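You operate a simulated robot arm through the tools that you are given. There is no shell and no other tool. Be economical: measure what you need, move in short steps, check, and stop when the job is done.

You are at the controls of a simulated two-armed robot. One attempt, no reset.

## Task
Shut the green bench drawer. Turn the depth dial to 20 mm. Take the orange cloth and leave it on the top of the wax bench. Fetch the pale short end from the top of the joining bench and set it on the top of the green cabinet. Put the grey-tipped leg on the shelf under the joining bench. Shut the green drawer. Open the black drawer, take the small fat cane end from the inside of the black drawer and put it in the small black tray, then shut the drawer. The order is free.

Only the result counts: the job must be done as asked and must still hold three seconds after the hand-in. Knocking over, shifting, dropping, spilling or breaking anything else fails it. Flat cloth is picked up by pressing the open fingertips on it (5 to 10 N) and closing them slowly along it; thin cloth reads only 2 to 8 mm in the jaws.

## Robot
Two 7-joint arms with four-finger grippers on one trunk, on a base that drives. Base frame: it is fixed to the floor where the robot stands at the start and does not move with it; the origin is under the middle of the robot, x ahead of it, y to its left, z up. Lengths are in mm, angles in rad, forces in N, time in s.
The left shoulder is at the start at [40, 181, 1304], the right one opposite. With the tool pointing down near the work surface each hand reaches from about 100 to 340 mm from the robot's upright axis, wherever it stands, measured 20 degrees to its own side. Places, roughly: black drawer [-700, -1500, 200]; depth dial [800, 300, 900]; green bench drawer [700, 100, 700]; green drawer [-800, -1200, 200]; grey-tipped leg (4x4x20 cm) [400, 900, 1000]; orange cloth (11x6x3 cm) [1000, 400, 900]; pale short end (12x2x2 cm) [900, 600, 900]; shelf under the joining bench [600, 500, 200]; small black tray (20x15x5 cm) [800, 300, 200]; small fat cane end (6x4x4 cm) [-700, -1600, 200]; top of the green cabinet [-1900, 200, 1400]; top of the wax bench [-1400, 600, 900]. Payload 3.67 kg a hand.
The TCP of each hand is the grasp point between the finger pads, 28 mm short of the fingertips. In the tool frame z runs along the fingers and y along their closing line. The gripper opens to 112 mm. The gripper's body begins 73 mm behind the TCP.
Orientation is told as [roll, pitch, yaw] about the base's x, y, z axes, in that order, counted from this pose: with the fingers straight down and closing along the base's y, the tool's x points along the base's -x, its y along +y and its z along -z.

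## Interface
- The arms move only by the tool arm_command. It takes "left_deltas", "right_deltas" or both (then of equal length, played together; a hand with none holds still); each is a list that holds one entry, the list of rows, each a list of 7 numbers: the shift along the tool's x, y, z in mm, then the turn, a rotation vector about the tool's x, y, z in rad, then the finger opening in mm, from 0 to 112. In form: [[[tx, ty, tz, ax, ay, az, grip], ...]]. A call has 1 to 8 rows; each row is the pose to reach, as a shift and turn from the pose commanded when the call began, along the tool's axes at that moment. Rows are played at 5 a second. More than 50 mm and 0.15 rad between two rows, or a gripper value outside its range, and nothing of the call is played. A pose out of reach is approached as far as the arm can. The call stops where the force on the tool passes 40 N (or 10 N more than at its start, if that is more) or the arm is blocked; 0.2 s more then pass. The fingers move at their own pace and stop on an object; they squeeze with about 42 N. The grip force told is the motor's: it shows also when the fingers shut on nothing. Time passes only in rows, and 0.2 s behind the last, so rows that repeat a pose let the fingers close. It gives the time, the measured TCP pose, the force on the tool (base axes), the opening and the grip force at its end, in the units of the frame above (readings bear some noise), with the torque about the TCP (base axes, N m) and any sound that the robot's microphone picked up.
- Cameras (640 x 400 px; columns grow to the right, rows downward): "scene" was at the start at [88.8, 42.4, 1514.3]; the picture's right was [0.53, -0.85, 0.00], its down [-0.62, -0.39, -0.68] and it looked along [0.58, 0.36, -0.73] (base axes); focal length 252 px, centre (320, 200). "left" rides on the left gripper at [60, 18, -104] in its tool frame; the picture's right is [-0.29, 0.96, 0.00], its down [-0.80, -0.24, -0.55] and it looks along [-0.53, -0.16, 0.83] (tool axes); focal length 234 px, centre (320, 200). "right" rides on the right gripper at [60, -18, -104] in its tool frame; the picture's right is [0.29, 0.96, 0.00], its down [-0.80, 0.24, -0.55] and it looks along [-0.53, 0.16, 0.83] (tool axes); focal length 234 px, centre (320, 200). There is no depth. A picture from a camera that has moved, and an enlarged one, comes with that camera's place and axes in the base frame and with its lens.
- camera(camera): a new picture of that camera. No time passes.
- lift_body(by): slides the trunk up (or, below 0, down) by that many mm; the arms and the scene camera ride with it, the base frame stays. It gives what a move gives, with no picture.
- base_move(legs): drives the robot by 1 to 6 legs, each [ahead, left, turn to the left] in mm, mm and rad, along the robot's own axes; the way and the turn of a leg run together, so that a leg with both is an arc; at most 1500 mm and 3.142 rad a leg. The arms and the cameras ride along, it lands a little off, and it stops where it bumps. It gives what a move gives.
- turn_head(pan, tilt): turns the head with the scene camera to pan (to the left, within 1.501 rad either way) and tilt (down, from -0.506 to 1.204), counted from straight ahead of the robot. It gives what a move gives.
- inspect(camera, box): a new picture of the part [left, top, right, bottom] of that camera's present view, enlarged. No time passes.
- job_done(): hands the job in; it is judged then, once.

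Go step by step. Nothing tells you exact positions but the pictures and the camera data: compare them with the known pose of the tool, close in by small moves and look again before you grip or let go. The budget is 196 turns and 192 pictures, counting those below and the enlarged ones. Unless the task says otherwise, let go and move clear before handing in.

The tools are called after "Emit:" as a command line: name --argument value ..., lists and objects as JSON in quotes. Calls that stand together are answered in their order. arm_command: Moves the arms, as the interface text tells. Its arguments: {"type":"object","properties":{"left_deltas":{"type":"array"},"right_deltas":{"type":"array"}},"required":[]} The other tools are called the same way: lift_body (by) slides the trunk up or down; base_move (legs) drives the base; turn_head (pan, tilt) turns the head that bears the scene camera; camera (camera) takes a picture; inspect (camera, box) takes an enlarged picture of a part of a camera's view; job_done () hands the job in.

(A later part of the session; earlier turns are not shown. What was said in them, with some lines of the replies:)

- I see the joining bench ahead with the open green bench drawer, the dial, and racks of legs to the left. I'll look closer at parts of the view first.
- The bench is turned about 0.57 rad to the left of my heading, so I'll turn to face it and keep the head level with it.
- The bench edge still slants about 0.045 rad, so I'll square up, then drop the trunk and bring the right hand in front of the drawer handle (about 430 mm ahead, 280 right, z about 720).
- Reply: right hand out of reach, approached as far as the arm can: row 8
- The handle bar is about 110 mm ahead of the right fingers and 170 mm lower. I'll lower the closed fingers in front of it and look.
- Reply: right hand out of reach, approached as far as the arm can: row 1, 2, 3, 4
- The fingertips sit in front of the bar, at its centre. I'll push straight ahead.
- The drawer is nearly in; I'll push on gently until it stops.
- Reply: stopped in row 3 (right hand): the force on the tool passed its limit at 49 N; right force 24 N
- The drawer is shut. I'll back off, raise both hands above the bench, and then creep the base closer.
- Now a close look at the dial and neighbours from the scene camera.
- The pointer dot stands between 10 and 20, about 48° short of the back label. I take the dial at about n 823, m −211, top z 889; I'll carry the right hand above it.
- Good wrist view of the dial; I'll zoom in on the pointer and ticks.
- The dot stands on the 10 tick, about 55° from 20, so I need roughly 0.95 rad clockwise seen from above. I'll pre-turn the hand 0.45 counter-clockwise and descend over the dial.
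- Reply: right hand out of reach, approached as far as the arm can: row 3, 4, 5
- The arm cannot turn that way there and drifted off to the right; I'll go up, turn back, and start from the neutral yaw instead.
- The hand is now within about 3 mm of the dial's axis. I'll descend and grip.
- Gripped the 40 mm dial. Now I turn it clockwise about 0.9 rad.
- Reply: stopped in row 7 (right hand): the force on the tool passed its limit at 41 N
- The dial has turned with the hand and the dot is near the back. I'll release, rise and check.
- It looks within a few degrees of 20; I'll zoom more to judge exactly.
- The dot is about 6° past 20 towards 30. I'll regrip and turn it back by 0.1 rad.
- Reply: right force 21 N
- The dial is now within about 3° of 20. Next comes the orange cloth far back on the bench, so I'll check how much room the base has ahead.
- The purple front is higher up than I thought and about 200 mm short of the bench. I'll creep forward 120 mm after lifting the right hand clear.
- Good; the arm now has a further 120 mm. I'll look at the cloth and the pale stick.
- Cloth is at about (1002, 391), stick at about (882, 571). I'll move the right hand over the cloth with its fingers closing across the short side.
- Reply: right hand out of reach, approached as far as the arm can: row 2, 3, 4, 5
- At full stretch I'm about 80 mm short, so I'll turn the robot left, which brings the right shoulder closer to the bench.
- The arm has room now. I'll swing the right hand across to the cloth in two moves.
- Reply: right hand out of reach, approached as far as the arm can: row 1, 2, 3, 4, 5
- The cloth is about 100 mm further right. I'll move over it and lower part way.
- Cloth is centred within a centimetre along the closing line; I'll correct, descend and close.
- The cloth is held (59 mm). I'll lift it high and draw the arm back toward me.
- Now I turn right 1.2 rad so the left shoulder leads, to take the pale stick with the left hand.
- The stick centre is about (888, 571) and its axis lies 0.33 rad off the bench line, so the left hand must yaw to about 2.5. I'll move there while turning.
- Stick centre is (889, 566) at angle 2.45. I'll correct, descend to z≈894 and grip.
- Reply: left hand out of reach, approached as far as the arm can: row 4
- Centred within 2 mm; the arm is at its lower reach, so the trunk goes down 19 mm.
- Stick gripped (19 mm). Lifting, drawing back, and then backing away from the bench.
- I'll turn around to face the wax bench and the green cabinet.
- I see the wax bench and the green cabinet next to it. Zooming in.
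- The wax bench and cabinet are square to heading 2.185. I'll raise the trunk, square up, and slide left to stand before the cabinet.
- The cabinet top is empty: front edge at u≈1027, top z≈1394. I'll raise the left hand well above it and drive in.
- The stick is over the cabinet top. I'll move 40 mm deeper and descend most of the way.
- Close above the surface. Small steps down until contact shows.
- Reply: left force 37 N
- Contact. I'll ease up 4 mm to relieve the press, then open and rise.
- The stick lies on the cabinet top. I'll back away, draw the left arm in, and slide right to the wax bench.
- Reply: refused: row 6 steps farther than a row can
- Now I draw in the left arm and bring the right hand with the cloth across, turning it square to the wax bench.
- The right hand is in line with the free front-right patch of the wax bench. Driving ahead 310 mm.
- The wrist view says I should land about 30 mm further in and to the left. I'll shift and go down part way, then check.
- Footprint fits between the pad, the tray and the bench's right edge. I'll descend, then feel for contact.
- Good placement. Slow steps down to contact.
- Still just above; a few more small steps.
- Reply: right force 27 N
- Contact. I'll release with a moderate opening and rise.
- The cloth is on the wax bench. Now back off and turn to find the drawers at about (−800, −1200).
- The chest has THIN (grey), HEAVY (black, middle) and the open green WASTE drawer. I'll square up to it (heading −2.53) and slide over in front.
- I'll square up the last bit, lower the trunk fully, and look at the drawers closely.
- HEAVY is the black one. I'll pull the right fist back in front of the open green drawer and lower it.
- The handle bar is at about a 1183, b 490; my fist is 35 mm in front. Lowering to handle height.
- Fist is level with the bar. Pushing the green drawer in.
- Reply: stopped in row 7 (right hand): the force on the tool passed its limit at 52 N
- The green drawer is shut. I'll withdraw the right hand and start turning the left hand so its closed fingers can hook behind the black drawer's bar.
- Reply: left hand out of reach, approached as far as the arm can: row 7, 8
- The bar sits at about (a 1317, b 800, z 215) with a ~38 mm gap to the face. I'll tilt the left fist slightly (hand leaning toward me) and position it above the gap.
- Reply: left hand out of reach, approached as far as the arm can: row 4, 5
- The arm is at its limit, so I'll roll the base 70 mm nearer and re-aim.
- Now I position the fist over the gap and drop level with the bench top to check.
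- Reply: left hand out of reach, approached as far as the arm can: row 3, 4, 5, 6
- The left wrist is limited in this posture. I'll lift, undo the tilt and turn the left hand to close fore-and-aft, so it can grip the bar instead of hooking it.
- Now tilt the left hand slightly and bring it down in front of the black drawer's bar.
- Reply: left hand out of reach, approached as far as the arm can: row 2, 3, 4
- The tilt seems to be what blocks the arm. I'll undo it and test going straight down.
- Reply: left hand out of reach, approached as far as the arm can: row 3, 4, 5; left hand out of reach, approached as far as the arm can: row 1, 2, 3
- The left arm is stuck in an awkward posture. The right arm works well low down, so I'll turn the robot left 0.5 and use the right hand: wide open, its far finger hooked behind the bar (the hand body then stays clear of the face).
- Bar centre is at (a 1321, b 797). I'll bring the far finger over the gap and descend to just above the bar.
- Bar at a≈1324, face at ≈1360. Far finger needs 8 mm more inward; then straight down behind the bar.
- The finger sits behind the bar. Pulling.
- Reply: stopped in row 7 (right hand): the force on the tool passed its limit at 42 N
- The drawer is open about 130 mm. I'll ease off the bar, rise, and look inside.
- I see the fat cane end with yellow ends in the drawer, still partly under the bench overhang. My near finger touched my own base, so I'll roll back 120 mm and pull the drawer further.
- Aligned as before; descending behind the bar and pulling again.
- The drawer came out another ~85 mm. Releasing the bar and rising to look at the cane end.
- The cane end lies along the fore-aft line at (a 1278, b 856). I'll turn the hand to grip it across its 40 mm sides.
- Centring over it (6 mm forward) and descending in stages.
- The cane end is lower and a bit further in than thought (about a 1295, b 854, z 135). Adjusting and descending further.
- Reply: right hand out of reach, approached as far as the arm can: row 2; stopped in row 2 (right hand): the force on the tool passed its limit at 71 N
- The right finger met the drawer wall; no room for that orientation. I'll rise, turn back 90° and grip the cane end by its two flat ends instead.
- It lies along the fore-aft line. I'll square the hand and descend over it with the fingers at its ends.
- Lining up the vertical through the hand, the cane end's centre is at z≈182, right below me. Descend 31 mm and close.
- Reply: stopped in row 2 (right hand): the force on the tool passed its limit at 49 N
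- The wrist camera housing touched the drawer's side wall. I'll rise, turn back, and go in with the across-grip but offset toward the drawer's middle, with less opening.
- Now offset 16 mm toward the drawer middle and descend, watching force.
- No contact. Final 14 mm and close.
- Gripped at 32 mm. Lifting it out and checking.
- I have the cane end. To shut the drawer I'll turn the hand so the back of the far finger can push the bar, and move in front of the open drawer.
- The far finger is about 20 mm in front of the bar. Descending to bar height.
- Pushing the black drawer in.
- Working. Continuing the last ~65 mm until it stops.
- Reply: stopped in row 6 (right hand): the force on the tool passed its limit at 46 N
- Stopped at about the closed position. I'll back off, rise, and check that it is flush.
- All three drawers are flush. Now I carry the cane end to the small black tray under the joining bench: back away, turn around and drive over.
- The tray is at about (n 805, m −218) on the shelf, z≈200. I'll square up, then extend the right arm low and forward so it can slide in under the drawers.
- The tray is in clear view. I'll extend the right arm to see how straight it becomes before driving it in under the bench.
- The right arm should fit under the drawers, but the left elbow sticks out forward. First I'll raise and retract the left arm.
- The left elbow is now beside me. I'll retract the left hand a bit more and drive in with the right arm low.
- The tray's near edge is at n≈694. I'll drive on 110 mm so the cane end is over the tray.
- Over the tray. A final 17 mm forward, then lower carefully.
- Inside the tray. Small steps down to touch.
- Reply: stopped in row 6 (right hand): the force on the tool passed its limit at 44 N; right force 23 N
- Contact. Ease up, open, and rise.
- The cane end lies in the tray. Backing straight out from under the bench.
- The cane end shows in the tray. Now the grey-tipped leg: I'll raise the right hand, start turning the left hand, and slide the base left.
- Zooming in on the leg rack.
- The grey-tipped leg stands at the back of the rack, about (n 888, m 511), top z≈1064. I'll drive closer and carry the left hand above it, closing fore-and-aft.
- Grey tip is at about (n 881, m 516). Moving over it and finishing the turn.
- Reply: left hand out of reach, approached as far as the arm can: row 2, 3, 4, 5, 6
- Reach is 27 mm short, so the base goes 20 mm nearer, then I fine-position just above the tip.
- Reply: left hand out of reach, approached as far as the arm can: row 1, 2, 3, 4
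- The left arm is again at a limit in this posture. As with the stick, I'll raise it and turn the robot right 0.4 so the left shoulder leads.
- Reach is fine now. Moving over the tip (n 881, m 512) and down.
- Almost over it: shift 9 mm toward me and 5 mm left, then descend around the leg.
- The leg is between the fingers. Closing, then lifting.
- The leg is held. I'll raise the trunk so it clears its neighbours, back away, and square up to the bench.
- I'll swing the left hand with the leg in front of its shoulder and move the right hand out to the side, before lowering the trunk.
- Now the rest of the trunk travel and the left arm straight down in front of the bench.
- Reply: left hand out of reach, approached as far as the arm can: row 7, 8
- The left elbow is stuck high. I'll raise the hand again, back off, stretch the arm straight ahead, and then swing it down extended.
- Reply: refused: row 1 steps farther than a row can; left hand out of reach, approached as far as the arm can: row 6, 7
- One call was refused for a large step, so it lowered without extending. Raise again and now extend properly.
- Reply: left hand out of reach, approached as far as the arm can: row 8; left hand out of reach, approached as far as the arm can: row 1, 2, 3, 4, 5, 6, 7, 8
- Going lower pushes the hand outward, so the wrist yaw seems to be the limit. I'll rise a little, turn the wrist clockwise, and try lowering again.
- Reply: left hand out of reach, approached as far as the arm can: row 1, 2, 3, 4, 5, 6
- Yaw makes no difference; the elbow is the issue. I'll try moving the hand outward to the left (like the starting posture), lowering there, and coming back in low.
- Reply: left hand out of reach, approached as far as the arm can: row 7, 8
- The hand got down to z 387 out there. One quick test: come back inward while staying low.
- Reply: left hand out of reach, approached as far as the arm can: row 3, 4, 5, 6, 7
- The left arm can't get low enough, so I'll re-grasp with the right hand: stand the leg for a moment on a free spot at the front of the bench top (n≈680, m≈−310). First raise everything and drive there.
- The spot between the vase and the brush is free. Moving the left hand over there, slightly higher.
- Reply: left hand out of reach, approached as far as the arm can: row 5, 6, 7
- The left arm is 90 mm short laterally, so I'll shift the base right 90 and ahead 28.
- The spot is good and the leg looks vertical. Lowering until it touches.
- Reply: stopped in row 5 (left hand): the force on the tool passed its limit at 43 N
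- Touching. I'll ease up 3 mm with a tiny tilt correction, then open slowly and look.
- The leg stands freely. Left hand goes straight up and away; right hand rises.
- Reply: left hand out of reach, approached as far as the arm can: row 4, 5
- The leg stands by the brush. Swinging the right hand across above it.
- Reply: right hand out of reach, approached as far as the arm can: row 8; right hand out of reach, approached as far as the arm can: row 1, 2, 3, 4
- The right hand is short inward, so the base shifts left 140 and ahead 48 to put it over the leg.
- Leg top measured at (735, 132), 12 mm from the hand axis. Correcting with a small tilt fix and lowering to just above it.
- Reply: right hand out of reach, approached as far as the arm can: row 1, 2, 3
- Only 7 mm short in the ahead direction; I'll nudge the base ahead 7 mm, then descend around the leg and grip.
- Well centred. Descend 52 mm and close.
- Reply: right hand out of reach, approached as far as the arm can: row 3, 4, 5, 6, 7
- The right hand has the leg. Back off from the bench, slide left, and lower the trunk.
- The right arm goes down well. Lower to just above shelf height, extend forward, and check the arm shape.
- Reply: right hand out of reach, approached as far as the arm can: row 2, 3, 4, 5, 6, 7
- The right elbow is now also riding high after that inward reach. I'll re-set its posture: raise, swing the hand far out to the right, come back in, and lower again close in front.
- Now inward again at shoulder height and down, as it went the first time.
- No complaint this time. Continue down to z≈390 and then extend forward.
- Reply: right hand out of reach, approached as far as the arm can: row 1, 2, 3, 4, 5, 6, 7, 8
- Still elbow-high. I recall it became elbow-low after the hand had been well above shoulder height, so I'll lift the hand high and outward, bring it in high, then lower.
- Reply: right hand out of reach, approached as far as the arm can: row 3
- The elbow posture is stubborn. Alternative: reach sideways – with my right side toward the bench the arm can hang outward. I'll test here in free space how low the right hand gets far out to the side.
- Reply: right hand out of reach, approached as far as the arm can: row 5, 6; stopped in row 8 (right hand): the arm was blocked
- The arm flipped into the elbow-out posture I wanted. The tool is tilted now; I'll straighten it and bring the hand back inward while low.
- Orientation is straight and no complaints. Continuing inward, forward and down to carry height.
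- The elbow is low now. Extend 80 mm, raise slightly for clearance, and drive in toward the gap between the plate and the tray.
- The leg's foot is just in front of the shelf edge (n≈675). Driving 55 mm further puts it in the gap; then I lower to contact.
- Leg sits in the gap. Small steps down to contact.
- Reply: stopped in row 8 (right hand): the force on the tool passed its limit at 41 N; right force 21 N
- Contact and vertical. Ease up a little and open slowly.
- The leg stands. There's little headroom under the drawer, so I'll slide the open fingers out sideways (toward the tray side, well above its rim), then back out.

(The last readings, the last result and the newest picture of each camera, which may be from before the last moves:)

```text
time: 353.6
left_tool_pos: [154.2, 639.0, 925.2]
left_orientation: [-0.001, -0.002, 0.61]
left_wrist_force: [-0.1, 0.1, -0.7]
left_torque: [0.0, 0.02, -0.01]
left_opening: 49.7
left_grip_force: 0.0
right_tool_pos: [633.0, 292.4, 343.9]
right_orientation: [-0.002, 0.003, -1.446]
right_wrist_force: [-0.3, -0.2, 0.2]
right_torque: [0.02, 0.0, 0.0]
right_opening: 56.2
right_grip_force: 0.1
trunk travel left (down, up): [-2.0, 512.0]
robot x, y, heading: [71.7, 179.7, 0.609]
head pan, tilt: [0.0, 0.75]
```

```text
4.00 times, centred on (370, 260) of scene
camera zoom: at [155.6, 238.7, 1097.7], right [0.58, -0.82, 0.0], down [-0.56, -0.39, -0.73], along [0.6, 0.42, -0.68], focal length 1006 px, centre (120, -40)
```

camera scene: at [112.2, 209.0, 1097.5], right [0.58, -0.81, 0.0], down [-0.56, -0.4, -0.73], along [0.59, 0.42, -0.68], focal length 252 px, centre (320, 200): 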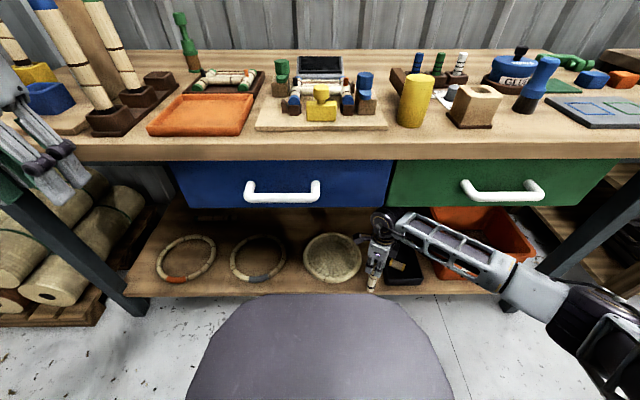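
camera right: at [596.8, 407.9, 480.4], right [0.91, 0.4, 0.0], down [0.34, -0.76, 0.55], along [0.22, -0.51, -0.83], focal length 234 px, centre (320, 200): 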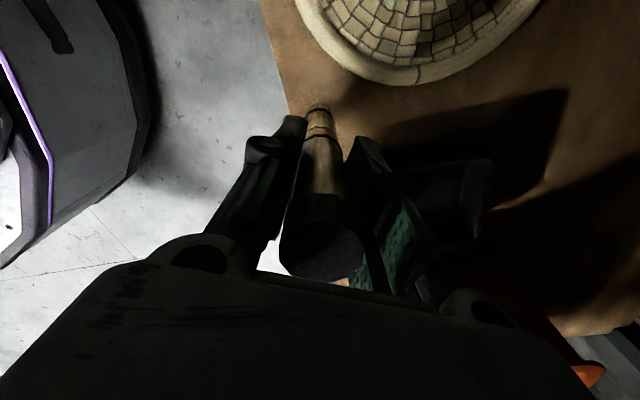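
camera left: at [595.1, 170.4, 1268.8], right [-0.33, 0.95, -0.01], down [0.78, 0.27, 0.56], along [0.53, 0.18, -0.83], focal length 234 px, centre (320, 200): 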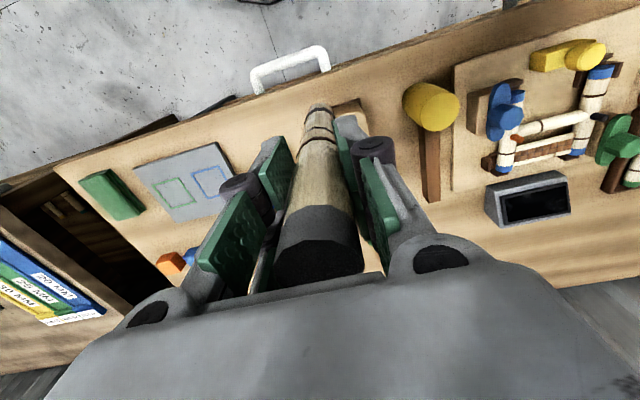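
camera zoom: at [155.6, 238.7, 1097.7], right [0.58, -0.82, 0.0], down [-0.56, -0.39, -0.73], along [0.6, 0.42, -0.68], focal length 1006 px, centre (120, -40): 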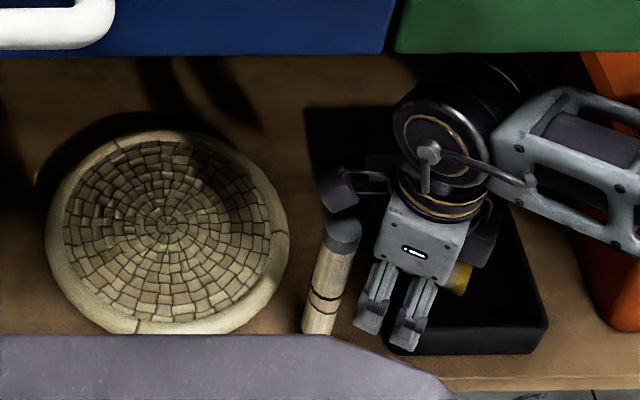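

The leg stands alone between plate and tray. Backing straight out.

Emit:
base_move --legs '[[-260, 0, 0]]'

Emit:
camera --camera "scene"

Emit:
inspect --camera "scene" --box '[280, 180, 440, 280]'

```text
time: 355.6
left_tool_pos: [-58.1, 487.2, 925.9]
left_orientation: [0.0, -0.004, 0.604]
left_wrist_force: [0.3, 0.3, -0.2]
left_torque: [0.0, 0.0, 0.01]
left_opening: 49.9
left_grip_force: 0.0
right_tool_pos: [419.5, 142.3, 343.2]
right_orientation: [0.001, 0.003, -1.448]
right_wrist_force: [0.0, -0.9, 0.2]
right_torque: [0.01, -0.02, -0.01]
right_opening: 55.8
right_grip_force: 0.0
trunk travel left (down, up): [-2.0, 512.0]
robot x, y, heading: [-141.8, 30.9, 0.613]
head pan, tilt: [0.0, 0.75]
```

```text
15 pictures are left
camera scene: at [-58.3, 88.5, 1097.8], right [0.57, -0.82, 0.0], down [-0.56, -0.39, -0.73], along [0.6, 0.42, -0.68], focal length 252 px, centre (320, 200)
```

scene: 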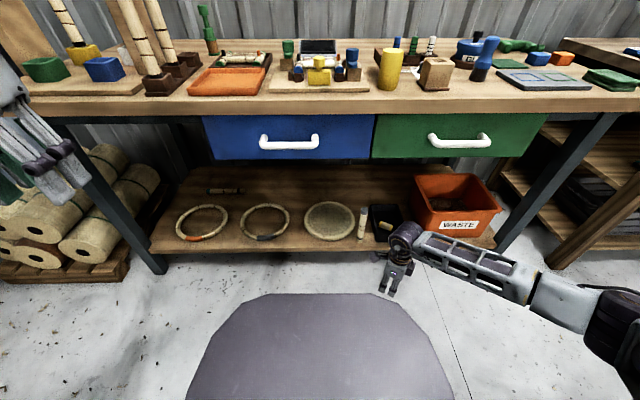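

```text
4.00 times, centred on (360, 230) of scene
camera zoom: at [-58.3, 88.5, 1097.8], right [0.57, -0.82, 0.0], down [-0.56, -0.39, -0.73], along [0.6, 0.42, -0.68], focal length 1006 px, centre (160, 80)
```

zoom: 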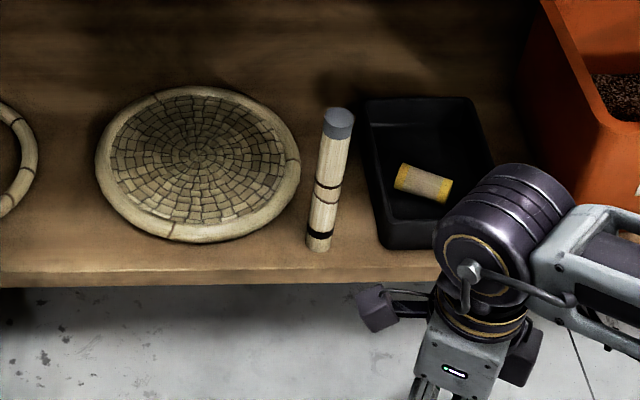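

Leg and cane end are in place. A last look at the dial and bench from higher up.

Emit:
lift_body --by 500

Emit:
inspect --camera "scene" --box '[350, 90, 450, 152]'

Emit:
camera --camera "scene"

```text
refused: 500 is not a number from -400 to 400
```

```text
6.40 times, centred on (400, 121) of scene
camera zoom: at [-58.3, 88.5, 1097.8], right [0.57, -0.82, 0.0], down [-0.56, -0.39, -0.73], along [0.6, 0.42, -0.68], focal length 1610 px, centre (-192, 706)
```

zoom: 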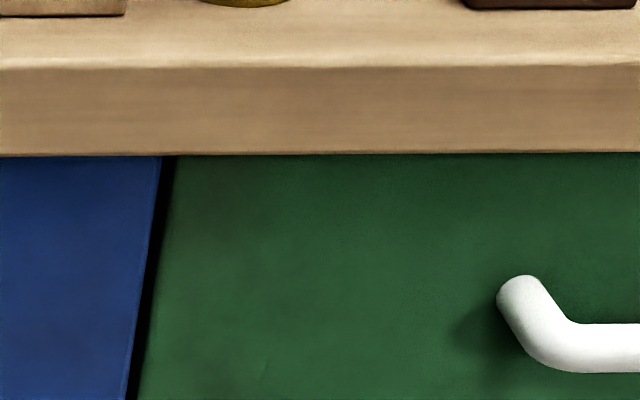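

```text
12 pictures are left
camera scene: at [-58.3, 88.5, 1097.8], right [0.57, -0.82, 0.0], down [-0.56, -0.39, -0.73], along [0.6, 0.42, -0.68], focal length 252 px, centre (320, 200)
```

scene: 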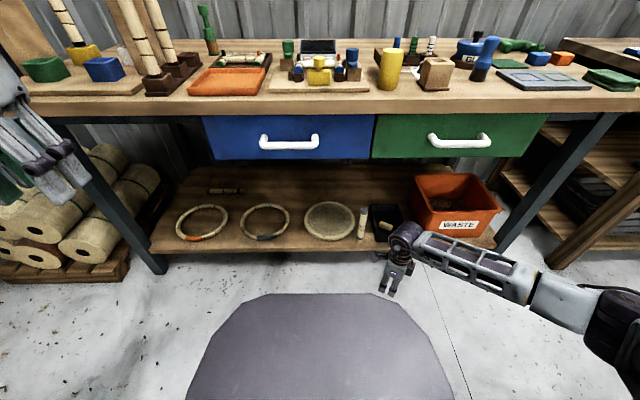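

The bench drawer is flush. One more check of the dial with the trunk raised.

Emit:
lift_body --by 400

Emit:
inspect --camera "scene" --box '[370, 150, 434, 190]'

```text
time: 359.4
left_tool_pos: [-58.4, 488.1, 1324.7]
left_orientation: [0.0, 0.0, 0.605]
left_wrist_force: [-0.7, 0.9, 0.2]
left_torque: [0.0, 0.03, -0.02]
left_opening: 50.0
left_grip_force: 0.0
right_tool_pos: [421.5, 143.0, 741.1]
right_orientation: [-0.002, 0.002, -1.449]
right_wrist_force: [0.3, -1.1, -0.7]
right_torque: [-0.02, 0.04, -0.05]
right_opening: 55.9
right_grip_force: 0.0
trunk travel left (down, up): [-402.0, 112.0]
robot x, y, heading: [-141.3, 29.0, 0.615]
head pan, tilt: [0.0, 0.75]
```

```text
10.00 times, centred on (402, 170) of scene
camera zoom: at [-57.5, 89.1, 1496.4], right [0.57, -0.82, 0.0], down [-0.56, -0.39, -0.73], along [0.6, 0.42, -0.68], focal length 2515 px, centre (-500, 500)
```

zoom: 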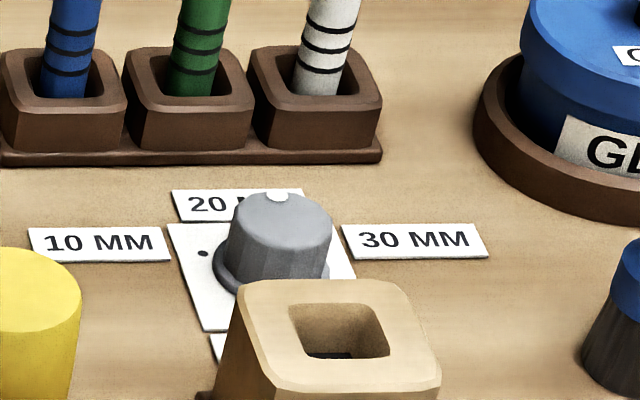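

Everything is in place: dial at 20, drawers shut, and both hands are clear. Handing in.

Emit:
job_done

```text
The job is handed in.
```

I've handed the job in with every step done. I checked the dial, the bench drawer, the leg and the cane end again just before, but not the cloth or the short end since placing them.

- **Depth dial:** it points at 20 mm, about 3 to 4° past the mark towards 30 by my reading.
- **Orange cloth:** it lies on the wax bench, in the free patch at the front right.
- **Pale short end:** it is on top of the green cabinet.
- **Grey-tipped leg:** it stands upright, unsupported, on the shelf under the joining bench, between the woven plate and the black tray. I stood it briefly on the bench top to change hands.
- **Drawers:** the green bench drawer and the green drawer are shut. The black drawer was opened and shut again.
- **Cane end:** it is in the small black tray.

While getting the cane end out, my hand bumped the inside wall of the black drawer twice. I saw nothing shifted by it.
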